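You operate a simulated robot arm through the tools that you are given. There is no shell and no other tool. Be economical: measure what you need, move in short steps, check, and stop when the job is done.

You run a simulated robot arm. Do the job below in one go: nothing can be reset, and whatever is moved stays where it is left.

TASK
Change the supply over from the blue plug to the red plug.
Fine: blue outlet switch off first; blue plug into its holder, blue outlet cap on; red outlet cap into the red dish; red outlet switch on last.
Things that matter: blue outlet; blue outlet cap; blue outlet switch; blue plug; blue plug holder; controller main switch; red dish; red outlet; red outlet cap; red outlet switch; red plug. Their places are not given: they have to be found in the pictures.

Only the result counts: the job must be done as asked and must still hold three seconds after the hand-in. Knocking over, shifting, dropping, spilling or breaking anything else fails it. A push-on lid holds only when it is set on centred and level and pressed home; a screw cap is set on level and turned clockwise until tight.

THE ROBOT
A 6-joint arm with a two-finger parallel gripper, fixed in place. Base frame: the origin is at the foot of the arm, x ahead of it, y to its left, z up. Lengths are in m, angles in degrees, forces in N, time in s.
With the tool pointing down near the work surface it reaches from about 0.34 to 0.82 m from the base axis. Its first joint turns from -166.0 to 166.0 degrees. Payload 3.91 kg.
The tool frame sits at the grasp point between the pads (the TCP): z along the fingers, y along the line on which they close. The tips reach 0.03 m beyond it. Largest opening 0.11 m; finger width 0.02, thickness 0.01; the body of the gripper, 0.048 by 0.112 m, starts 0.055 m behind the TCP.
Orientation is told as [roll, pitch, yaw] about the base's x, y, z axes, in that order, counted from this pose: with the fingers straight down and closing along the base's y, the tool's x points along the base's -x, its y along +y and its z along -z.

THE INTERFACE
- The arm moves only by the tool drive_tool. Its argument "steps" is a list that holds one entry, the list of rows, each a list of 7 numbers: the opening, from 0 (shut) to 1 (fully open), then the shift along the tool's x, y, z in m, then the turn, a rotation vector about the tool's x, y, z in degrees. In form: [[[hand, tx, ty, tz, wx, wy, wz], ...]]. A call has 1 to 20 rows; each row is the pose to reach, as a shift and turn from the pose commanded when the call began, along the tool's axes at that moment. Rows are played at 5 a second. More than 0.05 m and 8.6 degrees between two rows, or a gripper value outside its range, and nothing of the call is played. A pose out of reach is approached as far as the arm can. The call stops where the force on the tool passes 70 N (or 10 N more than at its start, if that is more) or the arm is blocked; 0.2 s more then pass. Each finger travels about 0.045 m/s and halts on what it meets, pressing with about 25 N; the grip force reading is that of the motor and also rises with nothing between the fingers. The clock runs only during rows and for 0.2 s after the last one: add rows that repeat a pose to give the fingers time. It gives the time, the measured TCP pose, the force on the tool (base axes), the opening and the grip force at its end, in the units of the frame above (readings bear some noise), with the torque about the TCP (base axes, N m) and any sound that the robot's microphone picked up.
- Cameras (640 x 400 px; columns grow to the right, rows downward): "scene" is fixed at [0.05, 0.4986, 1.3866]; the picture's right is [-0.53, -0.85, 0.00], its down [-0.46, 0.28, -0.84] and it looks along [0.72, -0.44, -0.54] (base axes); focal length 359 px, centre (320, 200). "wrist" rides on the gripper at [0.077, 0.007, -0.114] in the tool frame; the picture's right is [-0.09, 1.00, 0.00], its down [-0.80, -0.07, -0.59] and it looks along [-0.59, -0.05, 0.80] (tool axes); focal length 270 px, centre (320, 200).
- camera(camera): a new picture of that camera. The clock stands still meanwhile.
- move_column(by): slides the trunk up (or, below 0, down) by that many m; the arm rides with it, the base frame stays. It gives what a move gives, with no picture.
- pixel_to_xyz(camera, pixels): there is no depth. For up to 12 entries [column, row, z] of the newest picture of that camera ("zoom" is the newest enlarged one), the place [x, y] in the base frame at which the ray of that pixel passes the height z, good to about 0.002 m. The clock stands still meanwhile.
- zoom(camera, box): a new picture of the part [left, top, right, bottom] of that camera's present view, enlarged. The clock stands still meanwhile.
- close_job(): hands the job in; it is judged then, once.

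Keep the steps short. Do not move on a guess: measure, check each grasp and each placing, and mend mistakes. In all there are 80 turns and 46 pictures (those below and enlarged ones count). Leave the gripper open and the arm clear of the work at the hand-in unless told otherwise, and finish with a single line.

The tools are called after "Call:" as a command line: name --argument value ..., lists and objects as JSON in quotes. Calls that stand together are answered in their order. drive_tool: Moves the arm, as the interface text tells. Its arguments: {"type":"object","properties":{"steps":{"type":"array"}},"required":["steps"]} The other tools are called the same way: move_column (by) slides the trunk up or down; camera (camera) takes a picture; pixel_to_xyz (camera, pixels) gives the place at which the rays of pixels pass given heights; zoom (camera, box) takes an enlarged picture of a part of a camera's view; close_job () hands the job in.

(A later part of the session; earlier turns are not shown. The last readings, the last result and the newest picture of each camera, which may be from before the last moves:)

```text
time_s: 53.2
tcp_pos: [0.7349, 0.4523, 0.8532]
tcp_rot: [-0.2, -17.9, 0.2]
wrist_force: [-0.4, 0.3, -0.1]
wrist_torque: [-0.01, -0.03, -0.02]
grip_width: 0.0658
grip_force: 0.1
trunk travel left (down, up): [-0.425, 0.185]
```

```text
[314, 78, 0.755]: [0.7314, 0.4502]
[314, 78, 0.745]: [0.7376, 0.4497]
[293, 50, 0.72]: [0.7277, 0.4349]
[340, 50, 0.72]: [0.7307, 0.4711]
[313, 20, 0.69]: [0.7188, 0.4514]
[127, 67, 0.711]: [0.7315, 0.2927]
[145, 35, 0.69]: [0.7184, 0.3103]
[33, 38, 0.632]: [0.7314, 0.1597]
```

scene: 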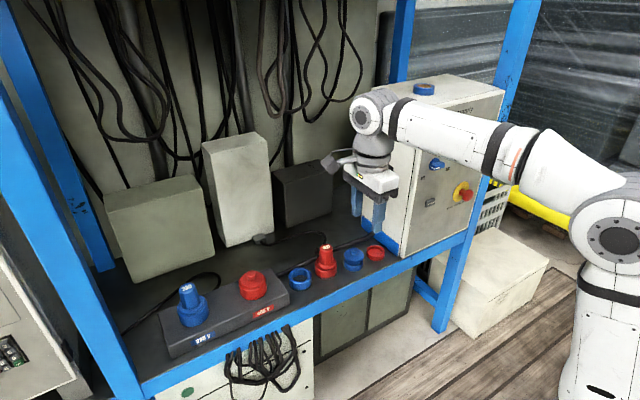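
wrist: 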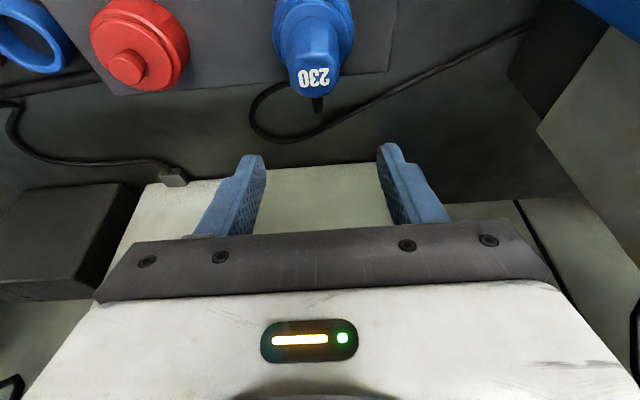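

The plug axis is at (0.733, 0.451). The flange top is near z 0.708, so I descend to TCP z 0.743, stepwise.

Call:
drive_tool --steps '[[[0.6, 0.011, -0.0005, 0.033, 0, 0, 0], [0.6, 0.022, -0.001, 0.066, 0, 0, 0], [0.6, 0.03, -0.001, 0.09, 0, 0, 0], [0.6, 0.0359, -0.001, 0.1043, 0, 0, 0], [0.6, 0.0359, -0.001, 0.1043, 0, 0, 0]]]'

Call:
zoom --camera "scene" --box '[140, 220, 260, 340]'

```text
time_s: 54.4
tcp_pos: [0.734, 0.4496, 0.742]
tcp_rot: [-0.1, -18.0, 0.1]
wrist_force: [0.3, -0.1, -0.2]
wrist_torque: [0.0, -0.02, 0.01]
grip_width: 0.0659
grip_force: 0.1
trunk travel left (down, up): [-0.425, 0.185]
```

```text
3.33 times, centred on (200, 280) of scene
```

zoom: 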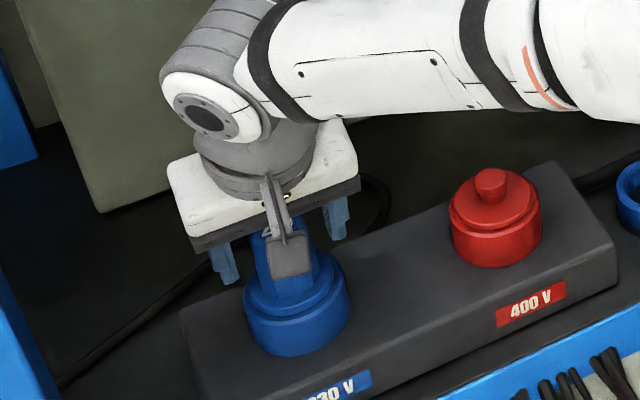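

The fingers straddle the handle above the flange. I close.

Call:
drive_tool --steps '[[[0, 0, 0, 0, 0, 0, 0], [0, 0, 0, 0, 0, 0, 0], [0, 0, 0, 0, 0, 0, 0], [0, 0, 0, 0, 0, 0, 0], [0, 0, 0, 0, 0, 0, 0]]]'

```text
time_s: 55.6
tcp_pos: [0.7334, 0.4502, 0.7431]
tcp_rot: [-0.1, -17.9, 0.2]
wrist_force: [0.6, 0.5, -0.3]
wrist_torque: [0.03, -0.06, 0.01]
grip_width: 0.0411
grip_force: 25.0
trunk travel left (down, up): [-0.425, 0.185]
```

Gripped, width 0.0411. I lift straight up 0.1 m in small steps, checking the grip.

Call:
drive_tool --steps '[[[0, -0.0015, 0, -0.0048, 0, 0, 0], [0, -0.0031, 0, -0.0095, 0, 0, 0], [0, -0.0062, 0, -0.019, 0, 0, 0], [0, -0.0093, 0, -0.0285, 0, 0, 0], [0, -0.0155, 0, -0.0476, 0, 0, 0], [0, -0.0232, 0, -0.0713, 0, 0, 0], [0, -0.0309, 0, -0.0951, 0, 0, 0], [0, -0.0309, 0, -0.0951, 0, 0, 0]]]'

Call:
camera --camera "scene"

```text
time_s: 57.4
tcp_pos: [0.7344, 0.448, 0.8406]
tcp_rot: [-0.2, -17.8, 0.2]
wrist_force: [0.1, -0.1, -1.3]
wrist_torque: [0.0, 0.0, 0.0]
grip_width: 0.0385
grip_force: 25.2
trunk travel left (down, up): [-0.425, 0.185]
```

```text
15 pictures are left
```

scene: 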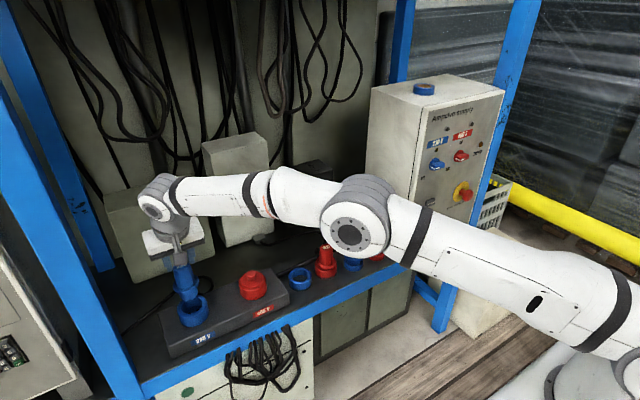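

The plug is out of its outlet, though the grip slipped slightly on the taper (0.0411 to 0.0385). I check its tilt and how far it hangs.

Call:
zoom --camera "scene" --box '[140, 220, 240, 335]'

Call:
zoom --camera "wrist" --box '[180, 0, 460, 200]'

```text
3.48 times, centred on (190, 278) of scene
```

zoom: 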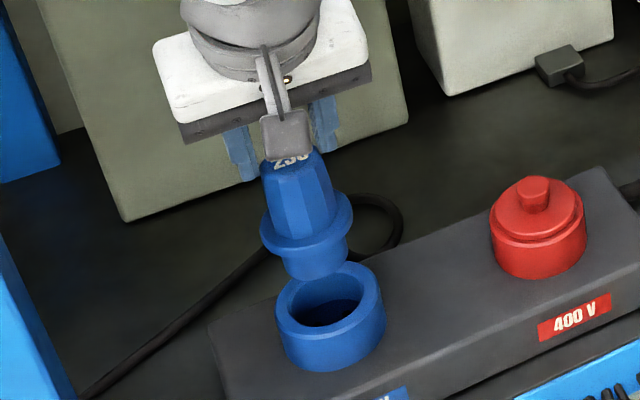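

```text
2.00 times, centred on (320, 100) of wrist
```

zoom: 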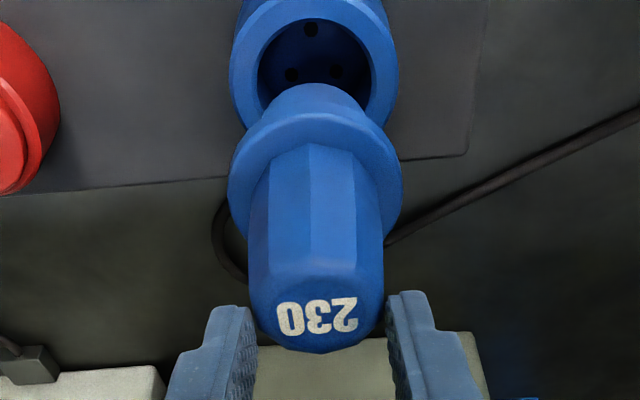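

I measure the height of the plug top in the hand and also its bottom edge.

Call:
pixel_to_xyz --camera "wrist" --pixels '[[318, 155, 0.81], [318, 155, 0.85], [317, 60, 0.74], [317, 60, 0.78], [317, 52, 0.74]]'

Call:
pixel_to_xyz --camera "scene" --pixels '[[182, 266, 0.8], [182, 266, 0.85], [189, 297.5, 0.72], [189, 297.5, 0.78], [193, 308, 0.69], [185.9, 282.5, 0.78]]'

```text
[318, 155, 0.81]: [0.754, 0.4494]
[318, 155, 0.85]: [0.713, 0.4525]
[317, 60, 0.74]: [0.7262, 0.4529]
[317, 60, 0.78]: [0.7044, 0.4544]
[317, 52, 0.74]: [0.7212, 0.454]
```

```text
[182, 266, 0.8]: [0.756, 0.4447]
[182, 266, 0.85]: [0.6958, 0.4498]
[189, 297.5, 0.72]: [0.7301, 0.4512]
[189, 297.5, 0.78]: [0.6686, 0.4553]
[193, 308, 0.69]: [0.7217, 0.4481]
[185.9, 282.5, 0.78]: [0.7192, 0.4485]
```

The plug slipped about 0.03 m in the pads and is now held near its top, still upright and light (1.3 N). I raise it 0.05 m to clear the red cap, carry it to y 0.155 above the blue holder, and then measure there.

Call:
drive_tool --steps '[[[0, -0.0062, 0, -0.019, 0, 0, 0], [0, -0.0155, -0.01, -0.0476, 0, 0, 0], [0, -0.0155, -0.04, -0.0476, 0, 0, 0], [0, -0.0155, -0.08, -0.0476, 0, 0, 0], [0, -0.0155, -0.12, -0.0476, 0, 0, 0], [0, -0.0155, -0.16, -0.0476, 0, 0, 0], [0, -0.0155, -0.2, -0.0476, 0, 0, 0], [0, -0.0155, -0.24, -0.0476, 0, 0, 0], [0, -0.0155, -0.275, -0.0476, 0, 0, 0], [0, -0.0155, -0.295, -0.0476, 0, 0, 0], [0, -0.0155, -0.295, -0.0476, 0, 0, 0]]]'

Call:
camera --camera "wrist"

Call:
zoom --camera "scene" --box '[240, 180, 360, 310]'

```text
time_s: 59.8
tcp_pos: [0.7347, 0.1531, 0.8917]
tcp_rot: [0.0, -17.8, 0.2]
wrist_force: [0.1, -0.7, -1.4]
wrist_torque: [0.0, 0.01, -0.01]
grip_width: 0.0385
grip_force: 25.1
trunk travel left (down, up): [-0.425, 0.185]
```

```text
12 pictures are left
```

wrist: 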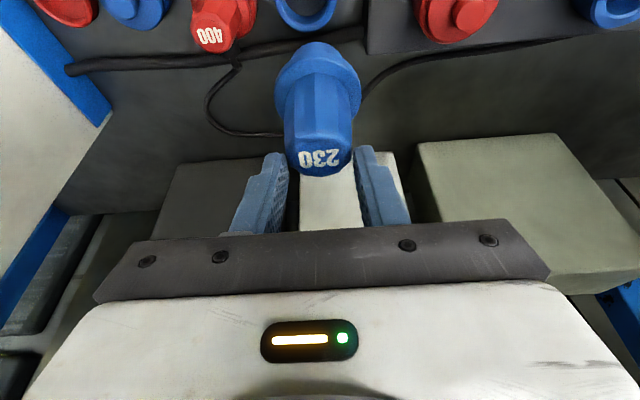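

```text
3.08 times, centred on (300, 245) of scene
```

zoom: 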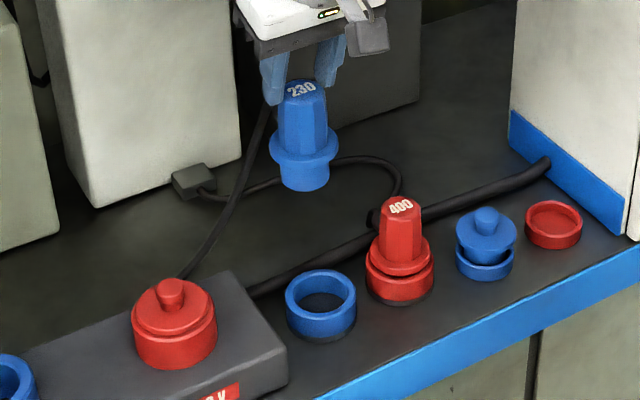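

The holder is just out of the top of the wrist view. I retract 0.07 m in x to see ring, red plug, blue cap and dish together.

Call:
drive_tool --steps '[[[0, 0.0333, 0, -0.0108, 0, 0, 0], [0, 0.0666, 0, -0.0216, 0, 0, 0], [0, 0.0666, 0, -0.0216, 0, 0, 0]]]'

Call:
camera --camera "wrist"

Call:
pixel_to_xyz --camera "zoom" --pixels '[[320, 295, 0.63], [320, 295, 0.66], [400, 206, 0.72], [400, 206, 0.75], [486, 214, 0.65], [486, 214, 0.68], [554, 217, 0.62], [554, 217, 0.65]]'

```text
time_s: 60.6
tcp_pos: [0.6646, 0.1521, 0.8904]
tcp_rot: [-0.1, -18.0, 0.2]
wrist_force: [0.6, 1.0, -0.7]
wrist_torque: [-0.03, 0.02, -0.03]
grip_width: 0.0381
grip_force: 24.5
trunk travel left (down, up): [-0.425, 0.185]
```

```text
10 pictures are left
```

wrist: 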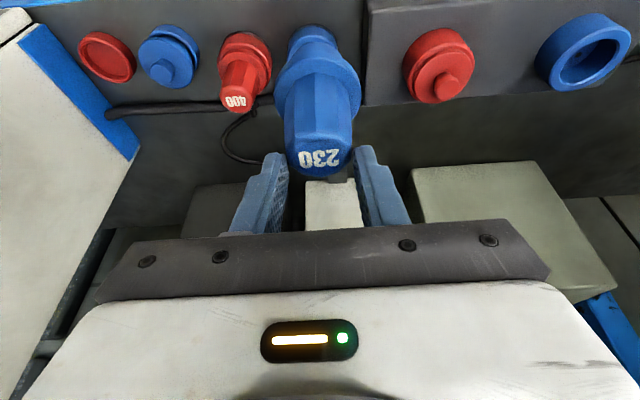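

```text
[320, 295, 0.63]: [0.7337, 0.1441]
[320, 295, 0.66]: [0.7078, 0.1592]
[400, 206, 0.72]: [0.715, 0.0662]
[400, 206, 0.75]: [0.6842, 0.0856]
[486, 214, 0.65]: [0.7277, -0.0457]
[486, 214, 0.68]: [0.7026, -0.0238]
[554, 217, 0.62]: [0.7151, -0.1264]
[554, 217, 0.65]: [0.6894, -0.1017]
```

I query the positions of all the other parts from this view, at their likely heights.

Call:
pixel_to_xyz --camera "wrist" --pixels '[[313, 50, 0.63], [313, 50, 0.66], [238, 101, 0.72], [238, 101, 0.75], [162, 70, 0.65], [162, 70, 0.68], [107, 55, 0.62], [107, 55, 0.65], [447, 84, 0.711], [587, 50, 0.69], [587, 50, 0.67]]'

Call:
zoom --camera "wrist" --box '[220, 0, 400, 120]'

```text
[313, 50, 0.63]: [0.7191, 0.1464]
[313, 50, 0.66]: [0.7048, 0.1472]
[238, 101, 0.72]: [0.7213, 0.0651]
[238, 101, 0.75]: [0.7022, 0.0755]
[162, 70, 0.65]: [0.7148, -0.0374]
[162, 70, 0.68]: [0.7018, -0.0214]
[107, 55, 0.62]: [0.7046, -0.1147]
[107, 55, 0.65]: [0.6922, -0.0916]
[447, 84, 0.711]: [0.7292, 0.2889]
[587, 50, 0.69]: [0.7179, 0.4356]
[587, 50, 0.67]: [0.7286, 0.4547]
```

```text
3.33 times, centred on (310, 60) of wrist
```

zoom: 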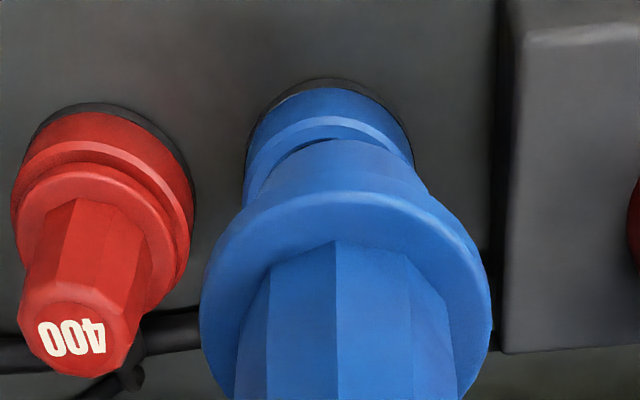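

The ring centre comes out at (0.7295, 0.1465). The red plug is at (0.727, 0.061, top 0.71), the blue cap knob at (0.699, -0.018, top 0.687), and the dish at (0.695, -0.10). I now measure where the held plug's axis is relative to the TCP.

Call:
pixel_to_xyz --camera "zoom" --pixels '[[346, 240, 0.77], [346, 240, 0.82], [340, 175, 0.75], [331, 120, 0.63]]'

Call:
pixel_to_xyz --camera "wrist" --pixels '[[319, 158, 0.87], [319, 158, 0.875], [319, 158, 0.865], [320, 165, 0.87]]'

```text
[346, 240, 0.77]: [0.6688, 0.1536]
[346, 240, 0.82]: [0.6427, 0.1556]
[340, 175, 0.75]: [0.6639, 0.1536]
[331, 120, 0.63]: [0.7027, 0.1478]
```

```text
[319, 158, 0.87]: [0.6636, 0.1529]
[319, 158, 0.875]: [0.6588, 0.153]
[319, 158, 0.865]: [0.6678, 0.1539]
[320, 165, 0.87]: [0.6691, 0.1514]
```

The plug axis equals TCP + (0, +0.001), with the plug top 0.021 below the TCP. I move over the ring and lower by 0.12 to TCP z 0.77, just above entry.

Call:
drive_tool --steps '[[[0, -0.0309, -0.003, 0.01, 0, 0, 0], [0, -0.0618, -0.006, 0.0201, 0, 0, 0], [0, -0.0618, -0.006, 0.0201, 0, 0, 0], [0, -0.0495, -0.006, 0.0581, 0, 0, 0], [0, -0.0371, -0.006, 0.0962, 0, 0, 0], [0, -0.0247, -0.006, 0.1342, 0, 0, 0], [0, -0.0247, -0.006, 0.1342, 0, 0, 0]]]'

Call:
zoom --camera "scene" --box '[260, 210, 350, 310]'

```text
time_s: 62.2
tcp_pos: [0.729, 0.1483, 0.7714]
tcp_rot: [-0.1, -18.0, 0.1]
wrist_force: [0.1, -0.5, -1.7]
wrist_torque: [0.0, 0.02, 0.02]
grip_width: 0.0383
grip_force: 24.9
trunk travel left (down, up): [-0.425, 0.185]
```

```text
4.00 times, centred on (305, 260) of scene
```

zoom: 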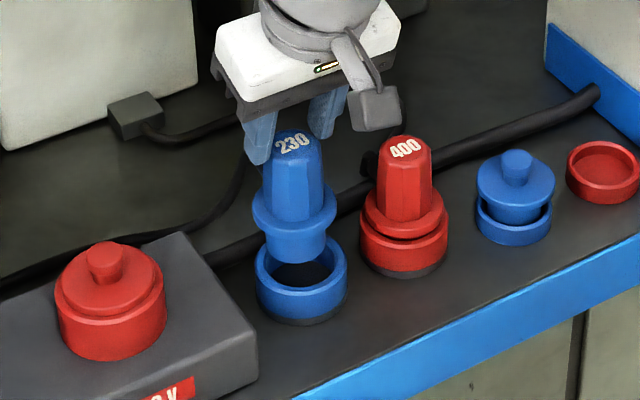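

The plug sits about 3 mm left (+y) of the ring centre in this view. I shift y by -0.0025 and lower slowly in 5 mm steps to seating height.

Call:
drive_tool --steps '[[[0, 0, -0.0025, 0, 0, 0, 0], [0, 0.0015, -0.0025, 0.0048, 0, 0, 0], [0, 0.0031, -0.0025, 0.0095, 0, 0, 0], [0, 0.0046, -0.0025, 0.0143, 0, 0, 0], [0, 0.0062, -0.0025, 0.019, 0, 0, 0], [0, 0.0077, -0.0025, 0.0238, 0, 0, 0], [0, 0.0093, -0.0025, 0.0285, 0, 0, 0], [0, 0.0108, -0.0025, 0.0333, 0, 0, 0], [0, 0.0124, -0.0025, 0.038, 0, 0, 0], [0, 0.0124, -0.0025, 0.038, 0, 0, 0]]]'

```text
time_s: 64.4
tcp_pos: [0.729, 0.1445, 0.7319]
tcp_rot: [-0.1, -17.9, 0.2]
wrist_force: [-0.2, 0.4, -1.9]
wrist_torque: [-0.02, -0.01, 0.04]
grip_width: 0.0382
grip_force: 24.7
trunk travel left (down, up): [-0.425, 0.185]
```

No contact force yet. I keep lowering in 3 mm steps until it seats.

Call:
drive_tool --steps '[[[0, 0.0009, 0.001, 0.0029, 0, 0, 0], [0, 0.0019, 0.001, 0.0057, 0, 0, 0], [0, 0.0028, 0.001, 0.0086, 0, 0, 0], [0, 0.0037, 0.001, 0.0114, 0, 0, 0], [0, 0.0037, 0.001, 0.0114, 0, 0, 0]]]'

```text
time_s: 65.6
tcp_pos: [0.7286, 0.1468, 0.7222]
tcp_rot: [-0.1, -17.9, 0.1]
wrist_force: [2.0, -0.4, 9.6]
wrist_torque: [-0.27, -0.09, 0.0]
grip_width: 0.038
grip_force: 25.2
trunk travel left (down, up): [-0.425, 0.185]
```

Contact with 9.6 N. I press 4 mm more and look.

Call:
drive_tool --steps '[[[0, 0.0006, 0, 0.0019, 0, 0, 0], [0, 0.0012, 0, 0.0038, 0, 0, 0], [0, 0.0012, 0, 0.0038, 0, 0, 0]]]'

Call:
zoom --camera "scene" --box '[260, 210, 350, 310]'

```text
time_s: 66.4
tcp_pos: [0.7281, 0.1466, 0.7196]
tcp_rot: [0.0, -18.2, 0.1]
wrist_force: [5.9, 1.3, 27.9]
wrist_torque: [0.06, -0.3, 0.0]
grip_width: 0.0387
grip_force: 25.3
trunk travel left (down, up): [-0.425, 0.185]
```

```text
4.00 times, centred on (305, 260) of scene
```

zoom: 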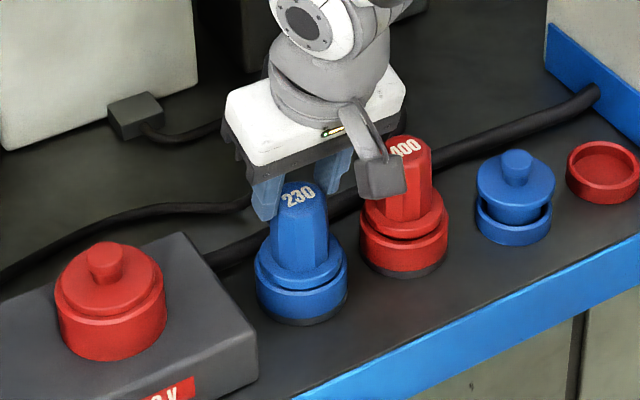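

The blue plug is seated just like the red plug in its holder. I open slightly, go up, and move over the blue cap knob at (0.699, -0.019), keeping the 18° lean, down to TCP z about 0.735.

Call:
drive_tool --steps '[[[0.5, 0, 0, 0, 0, 0, 0], [0.5, 0, 0, 0, 0, 0, 0], [0.5, -0.0062, 0, -0.019, 0, 0, 0], [0.5, -0.0185, 0, -0.057, 0, 0, 0], [0.5, -0.0309, 0, -0.0951, 0, 0, 0], [0.5, -0.0221, -0.0415, -0.098, 0, 0, 0], [0.5, -0.0133, -0.083, -0.1009, 0, 0, 0], [0.5, -0.0045, -0.1245, -0.1038, 0, 0, 0], [0.5, 0.0043, -0.166, -0.1065, 0, 0, 0], [0.5, 0.0175, -0.166, -0.066, 0, 0, 0], [0.5, 0.0306, -0.166, -0.0257, 0, 0, 0], [0.5, 0.0306, -0.166, -0.0257, 0, 0, 0]]]'

Call:
zoom --camera "scene" --box '[270, 200, 390, 310]'

```text
time_s: 69.0
tcp_pos: [0.6923, -0.0169, 0.7303]
tcp_rot: [-0.2, -17.9, 0.2]
wrist_force: [-0.5, 0.0, -0.8]
wrist_torque: [-0.01, 0.01, -0.01]
grip_width: 0.0551
grip_force: 0.1
trunk travel left (down, up): [-0.425, 0.185]
```

```text
3.64 times, centred on (330, 255) of scene
```

zoom: 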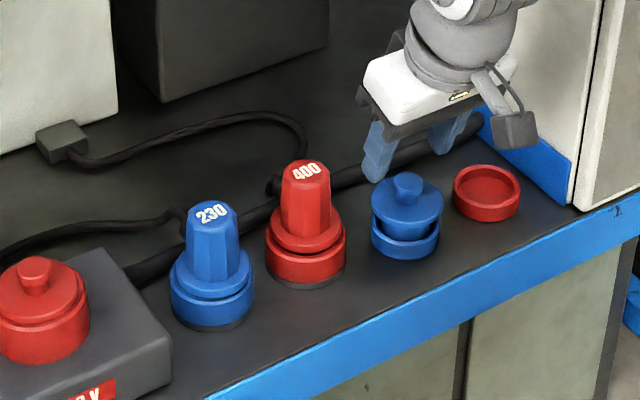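

The fingers straddle the knob column at (407,180), consistent within 3 mm. I descend 0.030 and close on the knob.

Call:
drive_tool --steps '[[[0.5, 0.0031, 0, 0.0095, 0, 0, 0], [0.5, 0.0062, 0, 0.019, 0, 0, 0], [0.5, 0.0093, 0, 0.0285, 0, 0, 0], [0.5, 0.0093, 0, 0.0285, 0, 0, 0], [0, 0.0093, 0, 0.0285, 0, 0, 0], [0, 0.0093, 0, 0.0285, 0, 0, 0], [0, 0.0093, 0, 0.0285, 0, 0, 0], [0, 0.0093, 0, 0.0285, 0, 0, 0], [0, 0.0093, 0, 0.0285, 0, 0, 0]]]'

```text
time_s: 71.0
tcp_pos: [0.6924, -0.019, 0.7009]
tcp_rot: [-0.1, -17.9, 0.2]
wrist_force: [-0.2, 0.0, -0.2]
wrist_torque: [0.05, -0.01, 0.02]
grip_width: 0.0
grip_force: 24.9
trunk travel left (down, up): [-0.425, 0.185]
```

The fingers closed on nothing, so the knob was missed. I look from the wrist before moving.

Call:
camera --camera "wrist"

```text
5 pictures are left
```

wrist: 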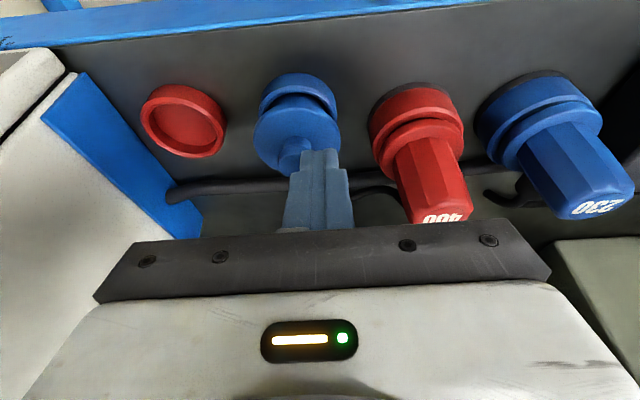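

The knob top shows at (292,152), to the left (-y) of the closed tips at (319,150). I measure everything in this close view.

Call:
pixel_to_xyz --camera "wrist" --pixels '[[292, 152, 0.69], [292, 152, 0.68], [292, 152, 0.67], [292, 152, 0.66], [319, 151, 0.6724], [297, 135, 0.65], [298, 92, 0.63], [184, 120, 0.63], [184, 120, 0.62], [446, 216, 0.703]]'

Call:
pixel_to_xyz --camera "zoom" --pixels '[[407, 181, 0.69], [407, 181, 0.68], [407, 181, 0.67], [407, 181, 0.66], [487, 184, 0.63], [487, 184, 0.62]]'

```text
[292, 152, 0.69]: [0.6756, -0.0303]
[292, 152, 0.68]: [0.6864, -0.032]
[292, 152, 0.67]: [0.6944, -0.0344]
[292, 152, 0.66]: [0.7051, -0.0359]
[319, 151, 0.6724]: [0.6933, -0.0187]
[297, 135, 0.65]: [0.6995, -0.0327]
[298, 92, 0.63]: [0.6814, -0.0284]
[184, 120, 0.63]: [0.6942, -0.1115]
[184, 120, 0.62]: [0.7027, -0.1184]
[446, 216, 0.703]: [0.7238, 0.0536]
```

```text
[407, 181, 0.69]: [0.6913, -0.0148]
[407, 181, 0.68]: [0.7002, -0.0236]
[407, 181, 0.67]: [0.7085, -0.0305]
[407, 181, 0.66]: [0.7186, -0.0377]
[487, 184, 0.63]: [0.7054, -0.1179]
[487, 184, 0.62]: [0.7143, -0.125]
```

Comparing the two wrist views puts the knob at (0.715, -0.0375) with its top at z about 0.65. The scene camera reads about 0.01 too high. I rise, open, shift and descend to TCP z 0.667, reading the force.

Call:
drive_tool --steps '[[[0.45, -0.0062, 0, -0.019, 0, 0, 0], [0.45, -0.0208, -0.0185, -0.0143, 0, 0, 0], [0.45, -0.0208, -0.0185, -0.0143, 0, 0, 0], [0.45, -0.0208, -0.0185, -0.0143, 0, 0, 0], [0.45, -0.0137, -0.0185, 0.0075, 0, 0, 0], [0.45, -0.0066, -0.0185, 0.0294, 0, 0, 0], [0.45, -0.0041, -0.0185, 0.037, 0, 0, 0], [0.45, -0.0041, -0.0185, 0.037, 0, 0, 0]]]'

```text
time_s: 72.8
tcp_pos: [0.7068, -0.0375, 0.6747]
tcp_rot: [-0.2, -18.6, 0.2]
wrist_force: [-4.0, 0.7, 44.5]
wrist_torque: [0.23, 0.14, 0.03]
grip_width: 0.0498
grip_force: 0.6
trunk travel left (down, up): [-0.425, 0.185]
```

The tips touched the cap disc at TCP z 0.6747, so the disc top is near 0.643. I back off to TCP z about 0.677 and close.

Call:
drive_tool --steps '[[[0.45, -0.0031, 0, -0.0095, 0, 0, 0], [0.45, -0.0031, 0, -0.0095, 0, 0, 0], [0, -0.0031, 0, -0.0095, 0, 0, 0], [0, -0.0031, 0, -0.0095, 0, 0, 0], [0, -0.0031, 0, -0.0095, 0, 0, 0], [0, -0.0031, 0, -0.0095, 0, 0, 0], [0, -0.0031, 0, -0.0095, 0, 0, 0]]]'

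```text
time_s: 74.4
tcp_pos: [0.7061, -0.0369, 0.6773]
tcp_rot: [-0.1, -17.8, 0.1]
wrist_force: [-0.8, 0.1, -1.0]
wrist_torque: [-0.02, -0.01, 0.01]
grip_width: 0.0232
grip_force: 25.5
trunk travel left (down, up): [-0.425, 0.185]
```

Knob gripped, width 0.0232. I lift 0.13 m, carry it over to the blue outlet at y 0.4505, and check there.

Call:
drive_tool --steps '[[[0, -0.0031, 0, -0.0095, 0, 0, 0], [0, -0.0155, 0, -0.0476, 0, 0, 0], [0, -0.0278, 0, -0.0856, 0, 0, 0], [0, -0.0402, 0, -0.1236, 0, 0, 0], [0, -0.0418, 0.0443, -0.1231, 0, 0, 0], [0, -0.0434, 0.0886, -0.1226, 0, 0, 0], [0, -0.045, 0.1329, -0.122, 0, 0, 0], [0, -0.0466, 0.1772, -0.1215, 0, 0, 0], [0, -0.0482, 0.2215, -0.121, 0, 0, 0], [0, -0.0498, 0.2658, -0.1205, 0, 0, 0], [0, -0.0514, 0.3101, -0.12, 0, 0, 0], [0, -0.053, 0.3544, -0.1195, 0, 0, 0], [0, -0.0546, 0.3987, -0.119, 0, 0, 0], [0, -0.0562, 0.443, -0.1184, 0, 0, 0], [0, -0.0578, 0.4874, -0.1179, 0, 0, 0], [0, -0.0578, 0.4874, -0.1179, 0, 0, 0]]]'

Call:
camera --camera "wrist"

```text
time_s: 77.8
tcp_pos: [0.7243, 0.4479, 0.8093]
tcp_rot: [-0.2, -17.8, 0.1]
wrist_force: [-0.3, -0.2, 0.2]
wrist_torque: [-0.02, -0.03, 0.01]
grip_width: 0.0228
grip_force: 25.2
trunk travel left (down, up): [-0.425, 0.185]
```

```text
4 pictures are left
```

wrist: 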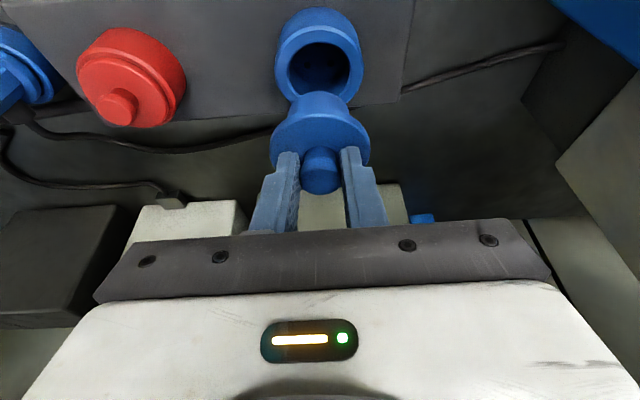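

The cap is held level with its disc centre at (321,133). The outlet rim centre is at (319,57) and the red knob at (116,106). I measure all three.

Call:
pixel_to_xyz --camera "wrist" --pixels '[[319, 57, 0.67], [319, 57, 0.68], [321, 177, 0.79], [321, 177, 0.78], [321, 133, 0.775], [321, 133, 0.765], [116, 106, 0.71], [116, 106, 0.7], [116, 106, 0.69]]'

```text
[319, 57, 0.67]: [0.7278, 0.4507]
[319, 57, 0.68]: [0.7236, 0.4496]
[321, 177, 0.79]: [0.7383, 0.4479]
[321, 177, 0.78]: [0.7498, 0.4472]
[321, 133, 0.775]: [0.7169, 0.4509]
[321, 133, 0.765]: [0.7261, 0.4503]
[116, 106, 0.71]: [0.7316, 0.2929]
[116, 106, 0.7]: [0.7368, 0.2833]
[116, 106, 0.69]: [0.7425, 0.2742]
```

The rim's top-face centre is better taken from the hole ellipse at (320,69). I query again with refined pixel centres for rim and cap disc.

Call:
pixel_to_xyz --camera "wrist" --pixels '[[320, 69, 0.67], [320, 69, 0.68], [320, 66, 0.675], [321, 140, 0.775], [321, 140, 0.77], [321, 179, 0.795], [321, 179, 0.8], [290, 69, 0.675], [350, 69, 0.675], [270, 140, 0.773], [370, 140, 0.773]]'

Call:
zoom --camera "wrist" --box '[240, 0, 400, 200]'

```text
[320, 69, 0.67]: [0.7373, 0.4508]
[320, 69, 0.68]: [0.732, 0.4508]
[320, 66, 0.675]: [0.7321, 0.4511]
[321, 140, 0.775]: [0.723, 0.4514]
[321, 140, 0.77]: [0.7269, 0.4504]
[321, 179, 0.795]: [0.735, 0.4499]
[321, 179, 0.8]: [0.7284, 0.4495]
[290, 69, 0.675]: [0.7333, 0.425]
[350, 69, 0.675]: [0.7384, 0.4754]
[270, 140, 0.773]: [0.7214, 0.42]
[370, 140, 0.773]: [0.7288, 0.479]
```

```text
2.00 times, centred on (320, 100) of wrist
```

zoom: 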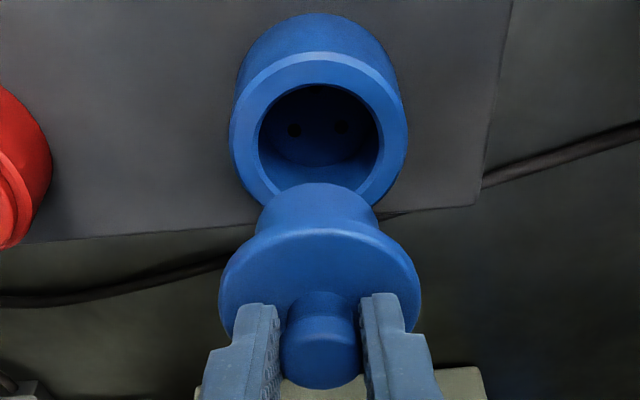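

Rim centre is (0.7325, 0.4508). The cap disc centre is near x 0.7245, but the cap may lean a bit. One enlarged scene view settles whether it is level.

Call:
zoom --camera "scene" --box '[150, 255, 230, 335]'

```text
5.00 times, centred on (190, 295) of scene
```

zoom: 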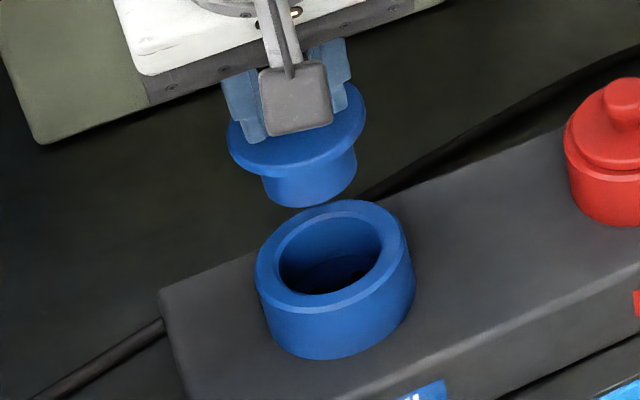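

The cap leans roughly 8°, its top toward +x. I pitch the tool 8° further to level it, shift x by +0.0035, and lower 0.062 to just above entry.

Call:
drive_tool --steps '[[[0, -0.0017, 0, 0.0005, 0, -4, 0], [0, -0.0033, 0, 0.0011, 0, -8, 0], [0, 0.0063, 0, 0.0306, 0, -8, 0], [0, 0.0158, 0, 0.0601, 0, -8, 0], [0, 0.0158, 0, 0.0601, 0, -8, 0]]]'

```text
time_s: 79.0
tcp_pos: [0.7286, 0.4504, 0.753]
tcp_rot: [0.2, -26.4, 0.1]
wrist_force: [-1.6, -1.6, 27.3]
wrist_torque: [-0.01, -0.51, -0.04]
grip_width: 0.0231
grip_force: 25.2
trunk travel left (down, up): [-0.425, 0.185]
```

Contact of 27 N at TCP z 0.753. The torque says it touches on the +x side, about 0.019 m from the TCP. The rim is therefore a little higher and nearer, at x about 0.7265. I raise, shift x by -0.006, and lower again.

Call:
drive_tool --steps '[[[0, -0.0053, 0, -0.0108, 0, 0, 0], [0, 0.0001, 0, -0.0134, 0, 0, 0], [0, 0.0001, 0, -0.0134, 0, 0, 0], [0, 0.0032, 0, -0.0071, 0, 0, 0], [0, 0.0063, 0, -0.0008, 0, 0, 0], [0, 0.0063, 0, -0.0008, 0, 0, 0]]]'

```text
time_s: 80.4
tcp_pos: [0.7211, 0.45, 0.751]
tcp_rot: [0.3, -26.5, 0.1]
wrist_force: [-4.0, 1.1, 36.4]
wrist_torque: [-0.06, -0.77, 0.03]
grip_width: 0.0229
grip_force: 24.9
trunk travel left (down, up): [-0.425, 0.185]
```

The torque still says contact is on the +x side. Redoing the ray geometry with the rim at z 0.69, as the contact height says, puts the hole centre at x about 0.731, with the cap axis about 0.0145 ahead of the TCP. I raise, shift another -0.005 in x, and lower again.

Call:
drive_tool --steps '[[[0, -0.0044, 0, -0.009, 0, 0, 0], [0, 0.0001, 0, -0.0112, 0, 0, 0], [0, 0.0001, 0, -0.0112, 0, 0, 0], [0, 0.0023, 0, -0.0067, 0, 0, 0], [0, 0.0045, 0, -0.0022, 0, 0, 0], [0, 0.0054, 0, -0.0004, 0, 0, 0], [0, 0.0054, 0, -0.0004, 0, 0, 0]]]'

```text
time_s: 82.0
tcp_pos: [0.7163, 0.4504, 0.7416]
tcp_rot: [-0.2, -25.9, 0.2]
wrist_force: [0.2, 0.6, -0.4]
wrist_torque: [-0.01, -0.01, 0.03]
grip_width: 0.0229
grip_force: 25.0
trunk travel left (down, up): [-0.425, 0.185]
```

It entered: z 0.7416 with no force. I keep lowering slowly, 3 mm per row, by 0.015.

Call:
drive_tool --steps '[[[0, 0.0013, 0, 0.0027, 0, 0, 0], [0, 0.0026, 0, 0.0054, 0, 0, 0], [0, 0.0039, 0, 0.0081, 0, 0, 0], [0, 0.0053, 0, 0.0108, 0, 0, 0], [0, 0.0066, 0, 0.0135, 0, 0, 0], [0, 0.0066, 0, 0.0135, 0, 0, 0]]]'

```text
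time_s: 83.4
tcp_pos: [0.7184, 0.4494, 0.7268]
tcp_rot: [0.1, -26.0, 0.0]
wrist_force: [1.3, 0.6, 7.7]
wrist_torque: [0.02, 0.12, -0.03]
grip_width: 0.0228
grip_force: 24.6
trunk travel left (down, up): [-0.425, 0.185]
```

Light contact of 7.7 N. I press on in 2 mm steps.

Call:
drive_tool --steps '[[[0, 0.0009, 0, 0.0018, 0, 0, 0], [0, 0.0018, 0, 0.0036, 0, 0, 0], [0, 0.0026, 0, 0.0054, 0, 0, 0], [0, 0.0035, 0, 0.0072, 0, 0, 0], [0, 0.0035, 0, 0.0072, 0, 0, 0]]]'

```text
time_s: 84.6
tcp_pos: [0.7171, 0.4493, 0.7272]
tcp_rot: [0.3, -26.3, -0.1]
wrist_force: [2.6, -1.2, 42.3]
wrist_torque: [-0.11, 0.49, -0.03]
grip_width: 0.0231
grip_force: 25.0
trunk travel left (down, up): [-0.425, 0.185]
```

It is stiff at 42 N, with contact on the -x side, so one side is down first. I release, rise, return to an 18° lean, close the fingers and hover over the knob to press it home.

Call:
drive_tool --steps '[[[0.45, -0.0018, 0, -0.0036, 0, 0, 0], [0.45, -0.0035, 0, -0.0072, 0, 0, 0], [0.45, -0.0035, 0, -0.0072, 0, 0, 0], [0.45, -0.0175, 0, -0.036, 0, 0, 0], [0.45, -0.035, 0, -0.0719, 0, 0, 0], [0, -0.0478, 0, -0.0657, 0, 8, 0], [0, -0.0478, 0, -0.0657, 0, 8, 0], [0, -0.0478, 0, -0.0657, 0, 8, 0], [0, -0.0478, 0, -0.0657, 0, 8, 0]]]'

```text
time_s: 86.6
tcp_pos: [0.7325, 0.4492, 0.7959]
tcp_rot: [-0.2, -17.8, 0.1]
wrist_force: [0.5, 1.0, 0.6]
wrist_torque: [-0.02, -0.01, -0.02]
grip_width: 0.0
grip_force: 25.1
trunk travel left (down, up): [-0.425, 0.185]
```

Now I press down with the closed fingers on the knob top, stepwise.

Call:
drive_tool --steps '[[[0, 0.0054, 0, 0.0166, 0, 0, 0], [0, 0.0108, 0, 0.0333, 0, 0, 0], [0, 0.0124, 0, 0.038, 0, 0, 0], [0, 0.0139, 0, 0.0428, 0, 0, 0], [0, 0.0155, 0, 0.0476, 0, 0, 0], [0, 0.017, 0, 0.0523, 0, 0, 0], [0, 0.017, 0, 0.0523, 0, 0, 0]]]'

```text
time_s: 88.2
tcp_pos: [0.7316, 0.4483, 0.7457]
tcp_rot: [0.0, -18.2, 0.1]
wrist_force: [-0.4, 1.1, 13.7]
wrist_torque: [0.03, 0.04, 0.0]
grip_width: 0.0
grip_force: 25.2
trunk travel left (down, up): [-0.425, 0.185]
```

Contact at tip z about 0.714, 13.7 N. I press harder, up to the safe limit.

Call:
drive_tool --steps '[[[0, 0.0006, 0, 0.0019, 0, 0, 0], [0, 0.0012, 0, 0.0038, 0, 0, 0], [0, 0.0019, 0, 0.0057, 0, 0, 0], [0, 0.0025, 0, 0.0076, 0, 0, 0], [0, 0.0025, 0, 0.0076, 0, 0, 0]]]'

```text
time_s: 89.4
tcp_pos: [0.7313, 0.4485, 0.7442]
tcp_rot: [0.4, -18.6, -0.1]
wrist_force: [-0.7, -0.5, 44.3]
wrist_torque: [-0.02, -0.01, -0.01]
grip_width: 0.0004
grip_force: 24.7
trunk travel left (down, up): [-0.425, 0.185]
```

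Stiff at 44 N. One last firm push of 4 mm, then rise 0.08.

Call:
drive_tool --steps '[[[0, 0.0006, 0, 0.0019, 0, 0, 0], [0, 0.0012, 0, 0.0038, 0, 0, 0], [0, 0.0012, 0, 0.0038, 0, 0, 0], [0, 0.0012, 0, 0.0038, 0, 0, 0]]]'

```text
time_s: 90.4
tcp_pos: [0.7324, 0.4496, 0.7441]
tcp_rot: [0.6, -18.9, -0.1]
wrist_force: [-4.6, -4.4, 55.1]
wrist_torque: [-0.11, 0.13, -0.02]
grip_width: 0.0
grip_force: 25.3
trunk travel left (down, up): [-0.425, 0.185]
```

The blue cap is home: its knob top is at about 0.712, the same as the red cap's 0.711. Next is the red cap at about (0.732, 0.291), which is within reach with a vertical tool. I rise, go over, and turn upright.

Call:
drive_tool --steps '[[[0, -0.0075, 0, -0.023, 0, 0, 0], [0, -0.0185, 0, -0.057, 0, 0, 0], [0, -0.03, 0, -0.0922, 0, 0, 0], [0.45, -0.03, -0.04, -0.0922, 0, 0, 0], [0.45, -0.03, -0.08, -0.0922, 0, 0, 0], [0.45, -0.03, -0.12, -0.0922, 0, 6, 0], [0.45, -0.03, -0.1595, -0.0922, 0, 12, 0], [0.45, -0.03, -0.1595, -0.0922, 0, 18, 0], [0.45, -0.03, -0.1595, -0.0922, 0, 18, 0]]]'

```text
time_s: 92.4
tcp_pos: [0.7351, 0.2913, 0.8268]
tcp_rot: [-0.1, 0.1, 0.1]
wrist_force: [-0.6, -0.5, 0.4]
wrist_torque: [0.0, -0.03, 0.0]
grip_width: 0.0495
grip_force: 0.1
trunk travel left (down, up): [-0.425, 0.185]
```

Upright at (0.734, 0.291, 0.827), no warnings. I lower to TCP z 0.728 (tips at 0.698) and close.

Call:
drive_tool --steps '[[[0.45, 0.002, 0, 0.04, 0, 0, 0], [0.45, 0.002, 0, 0.075, 0, 0, 0], [0.45, 0.002, 0, 0.09, 0, 0, 0], [0.45, 0.002, 0, 0.099, 0, 0, 0], [0.45, 0.002, 0, 0.099, 0, 0, 0], [0, 0.002, 0, 0.099, 0, 0, 0], [0, 0.002, 0, 0.099, 0, 0, 0], [0, 0.002, 0, 0.099, 0, 0, 0], [0, 0.002, 0, 0.099, 0, 0, 0]]]'

```text
time_s: 94.4
tcp_pos: [0.7309, 0.2893, 0.7293]
tcp_rot: [-0.1, 0.0, 0.1]
wrist_force: [0.5, -0.3, -0.1]
wrist_torque: [0.02, -0.01, -0.01]
grip_width: 0.0227
grip_force: 24.9
trunk travel left (down, up): [-0.425, 0.185]
```

Knob gripped, width 0.0227, no side force. I lift slowly.

Call:
drive_tool --steps '[[[0, 0, 0, -0.003, 0, 0, 0], [0, 0, 0, -0.006, 0, 0, 0], [0, 0, 0, -0.01, 0, 0, 0], [0, 0, 0, -0.02, 0, 0, 0], [0, 0, 0, -0.035, 0, 0, 0], [0, 0, 0, -0.06, 0, 0, 0], [0, 0, 0, -0.09, 0, 0, 0], [0, 0, 0, -0.09, 0, 0, 0]]]'

```text
time_s: 96.2
tcp_pos: [0.731, 0.2902, 0.8186]
tcp_rot: [-0.1, 0.1, 0.0]
wrist_force: [-0.8, -0.3, -0.9]
wrist_torque: [0.0, -0.05, -0.02]
grip_width: 0.0226
grip_force: 25.0
trunk travel left (down, up): [-0.425, 0.185]
```

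The cap is off and held. The dish at about (0.705, -0.117) lies close to the controller side (y about -0.183). I therefore turn the hand 90° (yaw -90, slim side toward the box) while carrying it there at safe height.

Call:
drive_tool --steps '[[[0, 0.002, -0.034, 0, 0, 0, 7.5], [0, 0.004, -0.068, 0, 0, 0, 15], [0, 0.0065, -0.102, 0, 0, 0, 22.5], [0, 0.0087, -0.136, 0, 0, 0, 30], [0, 0.011, -0.17, 0, 0, 0, 37.5], [0, 0.013, -0.2035, 0, 0, 0, 45], [0, 0.015, -0.237, 0, 0, 0, 52.5], [0, 0.0173, -0.271, 0, 0, 0, 60], [0, 0.0195, -0.305, 0, 0, 0, 67.5], [0, 0.0217, -0.339, 0, 0, 0, 75], [0, 0.024, -0.373, 0, 0, 0, 82.5], [0, 0.026, -0.407, 0, 0, 0, 90], [0, 0.026, -0.407, 0, 0, 0, 90]]]'

```text
time_s: 99.0
tcp_pos: [0.7029, -0.1202, 0.8185]
tcp_rot: [-0.2, -0.1, -90.0]
wrist_force: [-0.5, 0.3, 0.8]
wrist_torque: [0.02, 0.03, -0.01]
grip_width: 0.0229
grip_force: 24.6
trunk travel left (down, up): [-0.425, 0.185]
```

I lower to z 0.75, just above the dish, and use one picture to see cap and dish together.

Call:
drive_tool --steps '[[[0, 0, 0, 0.035, 0, 0, 0], [0, 0, 0, 0.07, 0, 0, 0], [0, 0, 0, 0.07, 0, 0, 0]]]'

Call:
zoom --camera "wrist" --box '[220, 30, 420, 230]'

```text
time_s: 99.8
tcp_pos: [0.7049, -0.1176, 0.7487]
tcp_rot: [-0.1, -0.2, -89.8]
wrist_force: [-0.1, -0.1, -0.2]
wrist_torque: [0.02, 0.0, 0.01]
grip_width: 0.0229
grip_force: 24.7
trunk travel left (down, up): [-0.425, 0.185]
```

```text
2.00 times, centred on (320, 130) of wrist
```

zoom: 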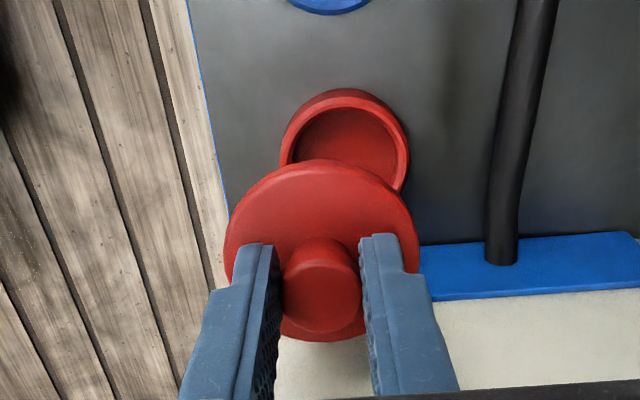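

The cap is level and centred on the TCP. The dish appears to the right (+x). I measure the dish's rim edges.

Call:
pixel_to_xyz --camera "zoom" --pixels '[[345, 105, 0.622], [292, 150, 0.622], [398, 150, 0.622], [345, 154, 0.622], [345, 154, 0.63], [322, 251, 0.712], [345, 92, 0.622]]'

```text
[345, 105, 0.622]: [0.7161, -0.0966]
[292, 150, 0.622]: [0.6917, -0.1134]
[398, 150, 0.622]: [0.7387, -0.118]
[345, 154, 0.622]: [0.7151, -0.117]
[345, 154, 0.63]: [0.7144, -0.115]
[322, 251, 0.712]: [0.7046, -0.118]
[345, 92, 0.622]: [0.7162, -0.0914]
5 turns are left
```

The dish centre is (0.715, -0.119). Only 5 turns are left, so I chain careful moves in one turn:
- Set the cap in the dish.
- Turn back to yaw 0 and take the red plug low on its handle.
- Lift it and hover it over the red outlet at (0.731, 0.290), then take the last picture.

Call:
drive_tool --steps '[[[0, -0.001, 0.005, 0, 0, 0, 0], [0, -0.002, 0.01, 0.02, 0, 0, 0], [0, -0.002, 0.01, 0.045, 0, 0, 0], [0, -0.002, 0.01, 0.058, 0, 0, 0], [0, -0.002, 0.01, 0.064, 0, 0, 0], [0, -0.002, 0.01, 0.069, 0, 0, 0], [0, -0.002, 0.01, 0.069, 0, 0, 0], [0.45, -0.002, 0.01, 0.069, 0, 0, 0], [0.45, -0.002, 0.01, 0.069, 0, 0, 0], [0.45, -0.002, 0.01, 0.069, 0, 0, 0], [0.45, -0.002, 0.01, 0.04, 0, 0, 0], [0.45, -0.002, 0.01, 0, 0, 0, 0], [0.45, -0.002, 0.01, -0.04, 0, 0, 0], [0.45, -0.002, 0.01, -0.07, 0, 0, 0], [0.45, -0.002, 0.01, -0.07, 0, 0, 0]]]'

Call:
drive_tool --steps '[[[0.6, 0.0147, 0.0012, 0, 0, 0, -7.5], [0.6, 0.0294, 0.0023, 0, 0, 0, -15], [0.6, 0.0441, 0.0035, 0, 0, 0, -22.5], [0.6, 0.0588, 0.0047, 0, 0, 0, -30], [0.6, 0.0735, 0.0058, 0, 0, 0, -37.5], [0.6, 0.0882, 0.007, 0, 0, 0, -45], [0.6, 0.103, 0.0082, 0, 0, 0, -52.5], [0.6, 0.1177, 0.0093, 0, 0, 0, -60], [0.6, 0.1324, 0.0105, 0, 0, 0, -67.5], [0.6, 0.1471, 0.0117, 0, 0, 0, -75], [0.6, 0.1618, 0.0128, 0, 0, 0, -82.5], [0.6, 0.1765, 0.014, 0, 0, 0, -90], [0.6, 0.1765, 0.014, 0, 0, 0, -90]]]'

Call:
drive_tool --steps '[[[0.6, 0, 0, 0.04, 0, 0, 0], [0.6, 0, 0, 0.08, 0, 0, 0], [0.6, 0, 0, 0.11, 0, 0, 0], [0.6, 0, 0, 0.125, 0, 0, 0], [0.6, 0, 0, 0.125, 0, 0, 0], [0, 0, 0, 0.125, 0, 0, 0], [0, 0, 0, 0.125, 0, 0, 0], [0, 0, 0, 0.125, 0, 0, 0], [0, 0, 0, 0.125, 0, 0, 0], [0, 0, 0, 0.125, 0, 0, 0]]]'

Call:
drive_tool --steps '[[[0, 0, 0, -0.005, 0, 0, 0], [0, 0, 0, -0.01, 0, 0, 0], [0, 0, 0, -0.02, 0, 0, 0], [0, 0, 0, -0.04, 0, 0, 0], [0, 0, 0, -0.07, 0, 0, 0], [0, 0, 0, -0.1, 0, 0, 0], [0, 0, 0, -0.13, 0, 0, 0], [0, 0, 0, -0.13, 0, 0, 0]]]'

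Call:
drive_tool --steps '[[[0, -0.0003, 0.0388, 0, 0, 0, 0], [0, -0.0007, 0.0775, 0, 0, 0, 0], [0, -0.001, 0.1163, 0, 0, 0, 0], [0, -0.0013, 0.155, 0, 0, 0, 0], [0, -0.0017, 0.1938, 0, 0, 0, 0], [0, -0.002, 0.2325, 0, 0, 0, 0], [0, -0.002, 0.2325, 0.024, 0, 0, 0], [0, -0.002, 0.2325, 0.024, 0, 0, 0]]]'

Call:
camera --camera "wrist"

```text
time_s: 103.0
tcp_pos: [0.7136, -0.1179, 0.8212]
tcp_rot: [-0.3, -0.1, -89.8]
wrist_force: [-0.5, 0.1, 0.5]
wrist_torque: [0.0, 0.0, 0.02]
grip_width: 0.0495
grip_force: 0.1
trunk travel left (down, up): [-0.425, 0.185]
```

```text
time_s: 105.8
tcp_pos: [0.7284, 0.0575, 0.8196]
tcp_rot: [-0.1, 0.1, 0.2]
wrist_force: [0.1, 0.5, 0.2]
wrist_torque: [0.0, 0.0, 0.01]
grip_width: 0.0662
grip_force: 0.0
trunk travel left (down, up): [-0.425, 0.185]
```

```text
time_s: 108.0
tcp_pos: [0.7283, 0.0567, 0.6928]
tcp_rot: [0.0, 0.1, 0.1]
wrist_force: [0.5, 0.6, 0.4]
wrist_torque: [0.03, -0.02, 0.0]
grip_width: 0.0404
grip_force: 24.7
trunk travel left (down, up): [-0.425, 0.185]
```

```text
time_s: 109.8
tcp_pos: [0.7291, 0.0562, 0.8227]
tcp_rot: [-0.1, 0.3, 0.1]
wrist_force: [-0.2, -0.1, -0.9]
wrist_torque: [0.0, -0.02, -0.03]
grip_width: 0.0403
grip_force: 25.0
trunk travel left (down, up): [-0.425, 0.185]
```

```text
time_s: 111.6
tcp_pos: [0.7312, 0.2896, 0.797]
tcp_rot: [-0.1, 0.1, 0.2]
wrist_force: [0.2, 0.8, -1.3]
wrist_torque: [-0.02, -0.01, -0.03]
grip_width: 0.0404
grip_force: 25.3
trunk travel left (down, up): [-0.425, 0.185]
```

```text
0 pictures are left
4 turns are left
```

wrist: 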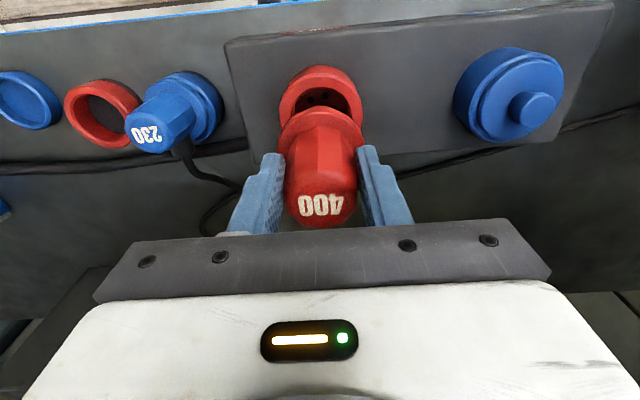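

The red plug is held upright without slip (0.0404). In this view it sits over the red outlet within about 2–3 mm, both centred near col 321, and the blue cap sits level on its outlet. I lower it slowly into the outlet.

Call:
drive_tool --steps '[[[0, 0, 0, 0.006, 0, 0, 0], [0, 0, 0, 0.012, 0, 0, 0], [0, 0, 0, 0.018, 0, 0, 0], [0, 0, 0, 0.024, 0, 0, 0], [0, 0, 0, 0.03, 0, 0, 0], [0, 0, 0, 0.035, 0, 0, 0], [0, 0, 0, 0.04, 0, 0, 0], [0, 0, 0, 0.044, 0, 0, 0], [0, 0, 0, 0.044, 0, 0, 0]]]'

Call:
drive_tool --steps '[[[0, 0, 0, 0.003, 0, 0, 0], [0, 0, 0, 0.006, 0, 0, 0], [0, 0, 0, 0.009, 0, 0, 0], [0, 0, 0, 0.012, 0, 0, 0], [0, 0, 0, 0.012, 0, 0, 0]]]'

Call:
drive_tool --steps '[[[0, 0, 0, 0.003, 0, 0, 0], [0, 0, 0, 0.006, 0, 0, 0], [0, 0, 0, 0.006, 0, 0, 0]]]'

```text
time_s: 113.6
tcp_pos: [0.7308, 0.2893, 0.7557]
tcp_rot: [-0.1, 0.1, 0.2]
wrist_force: [-0.3, 0.2, -1.8]
wrist_torque: [-0.01, -0.04, 0.01]
grip_width: 0.0405
grip_force: 25.1
trunk travel left (down, up): [-0.425, 0.185]
```

```text
time_s: 114.8
tcp_pos: [0.7299, 0.2892, 0.744]
tcp_rot: [-0.1, 0.2, 0.2]
wrist_force: [0.7, 0.7, -0.9]
wrist_torque: [0.0, 0.02, 0.01]
grip_width: 0.0406
grip_force: 25.0
trunk travel left (down, up): [-0.425, 0.185]
```

```text
time_s: 115.6
tcp_pos: [0.7307, 0.2898, 0.7437]
tcp_rot: [0.1, -0.3, 0.1]
wrist_force: [-0.8, -3.5, 27.9]
wrist_torque: [-0.11, -0.2, -0.02]
grip_width: 0.041
grip_force: 25.4
trunk travel left (down, up): [-0.425, 0.185]
3 turns are left
```

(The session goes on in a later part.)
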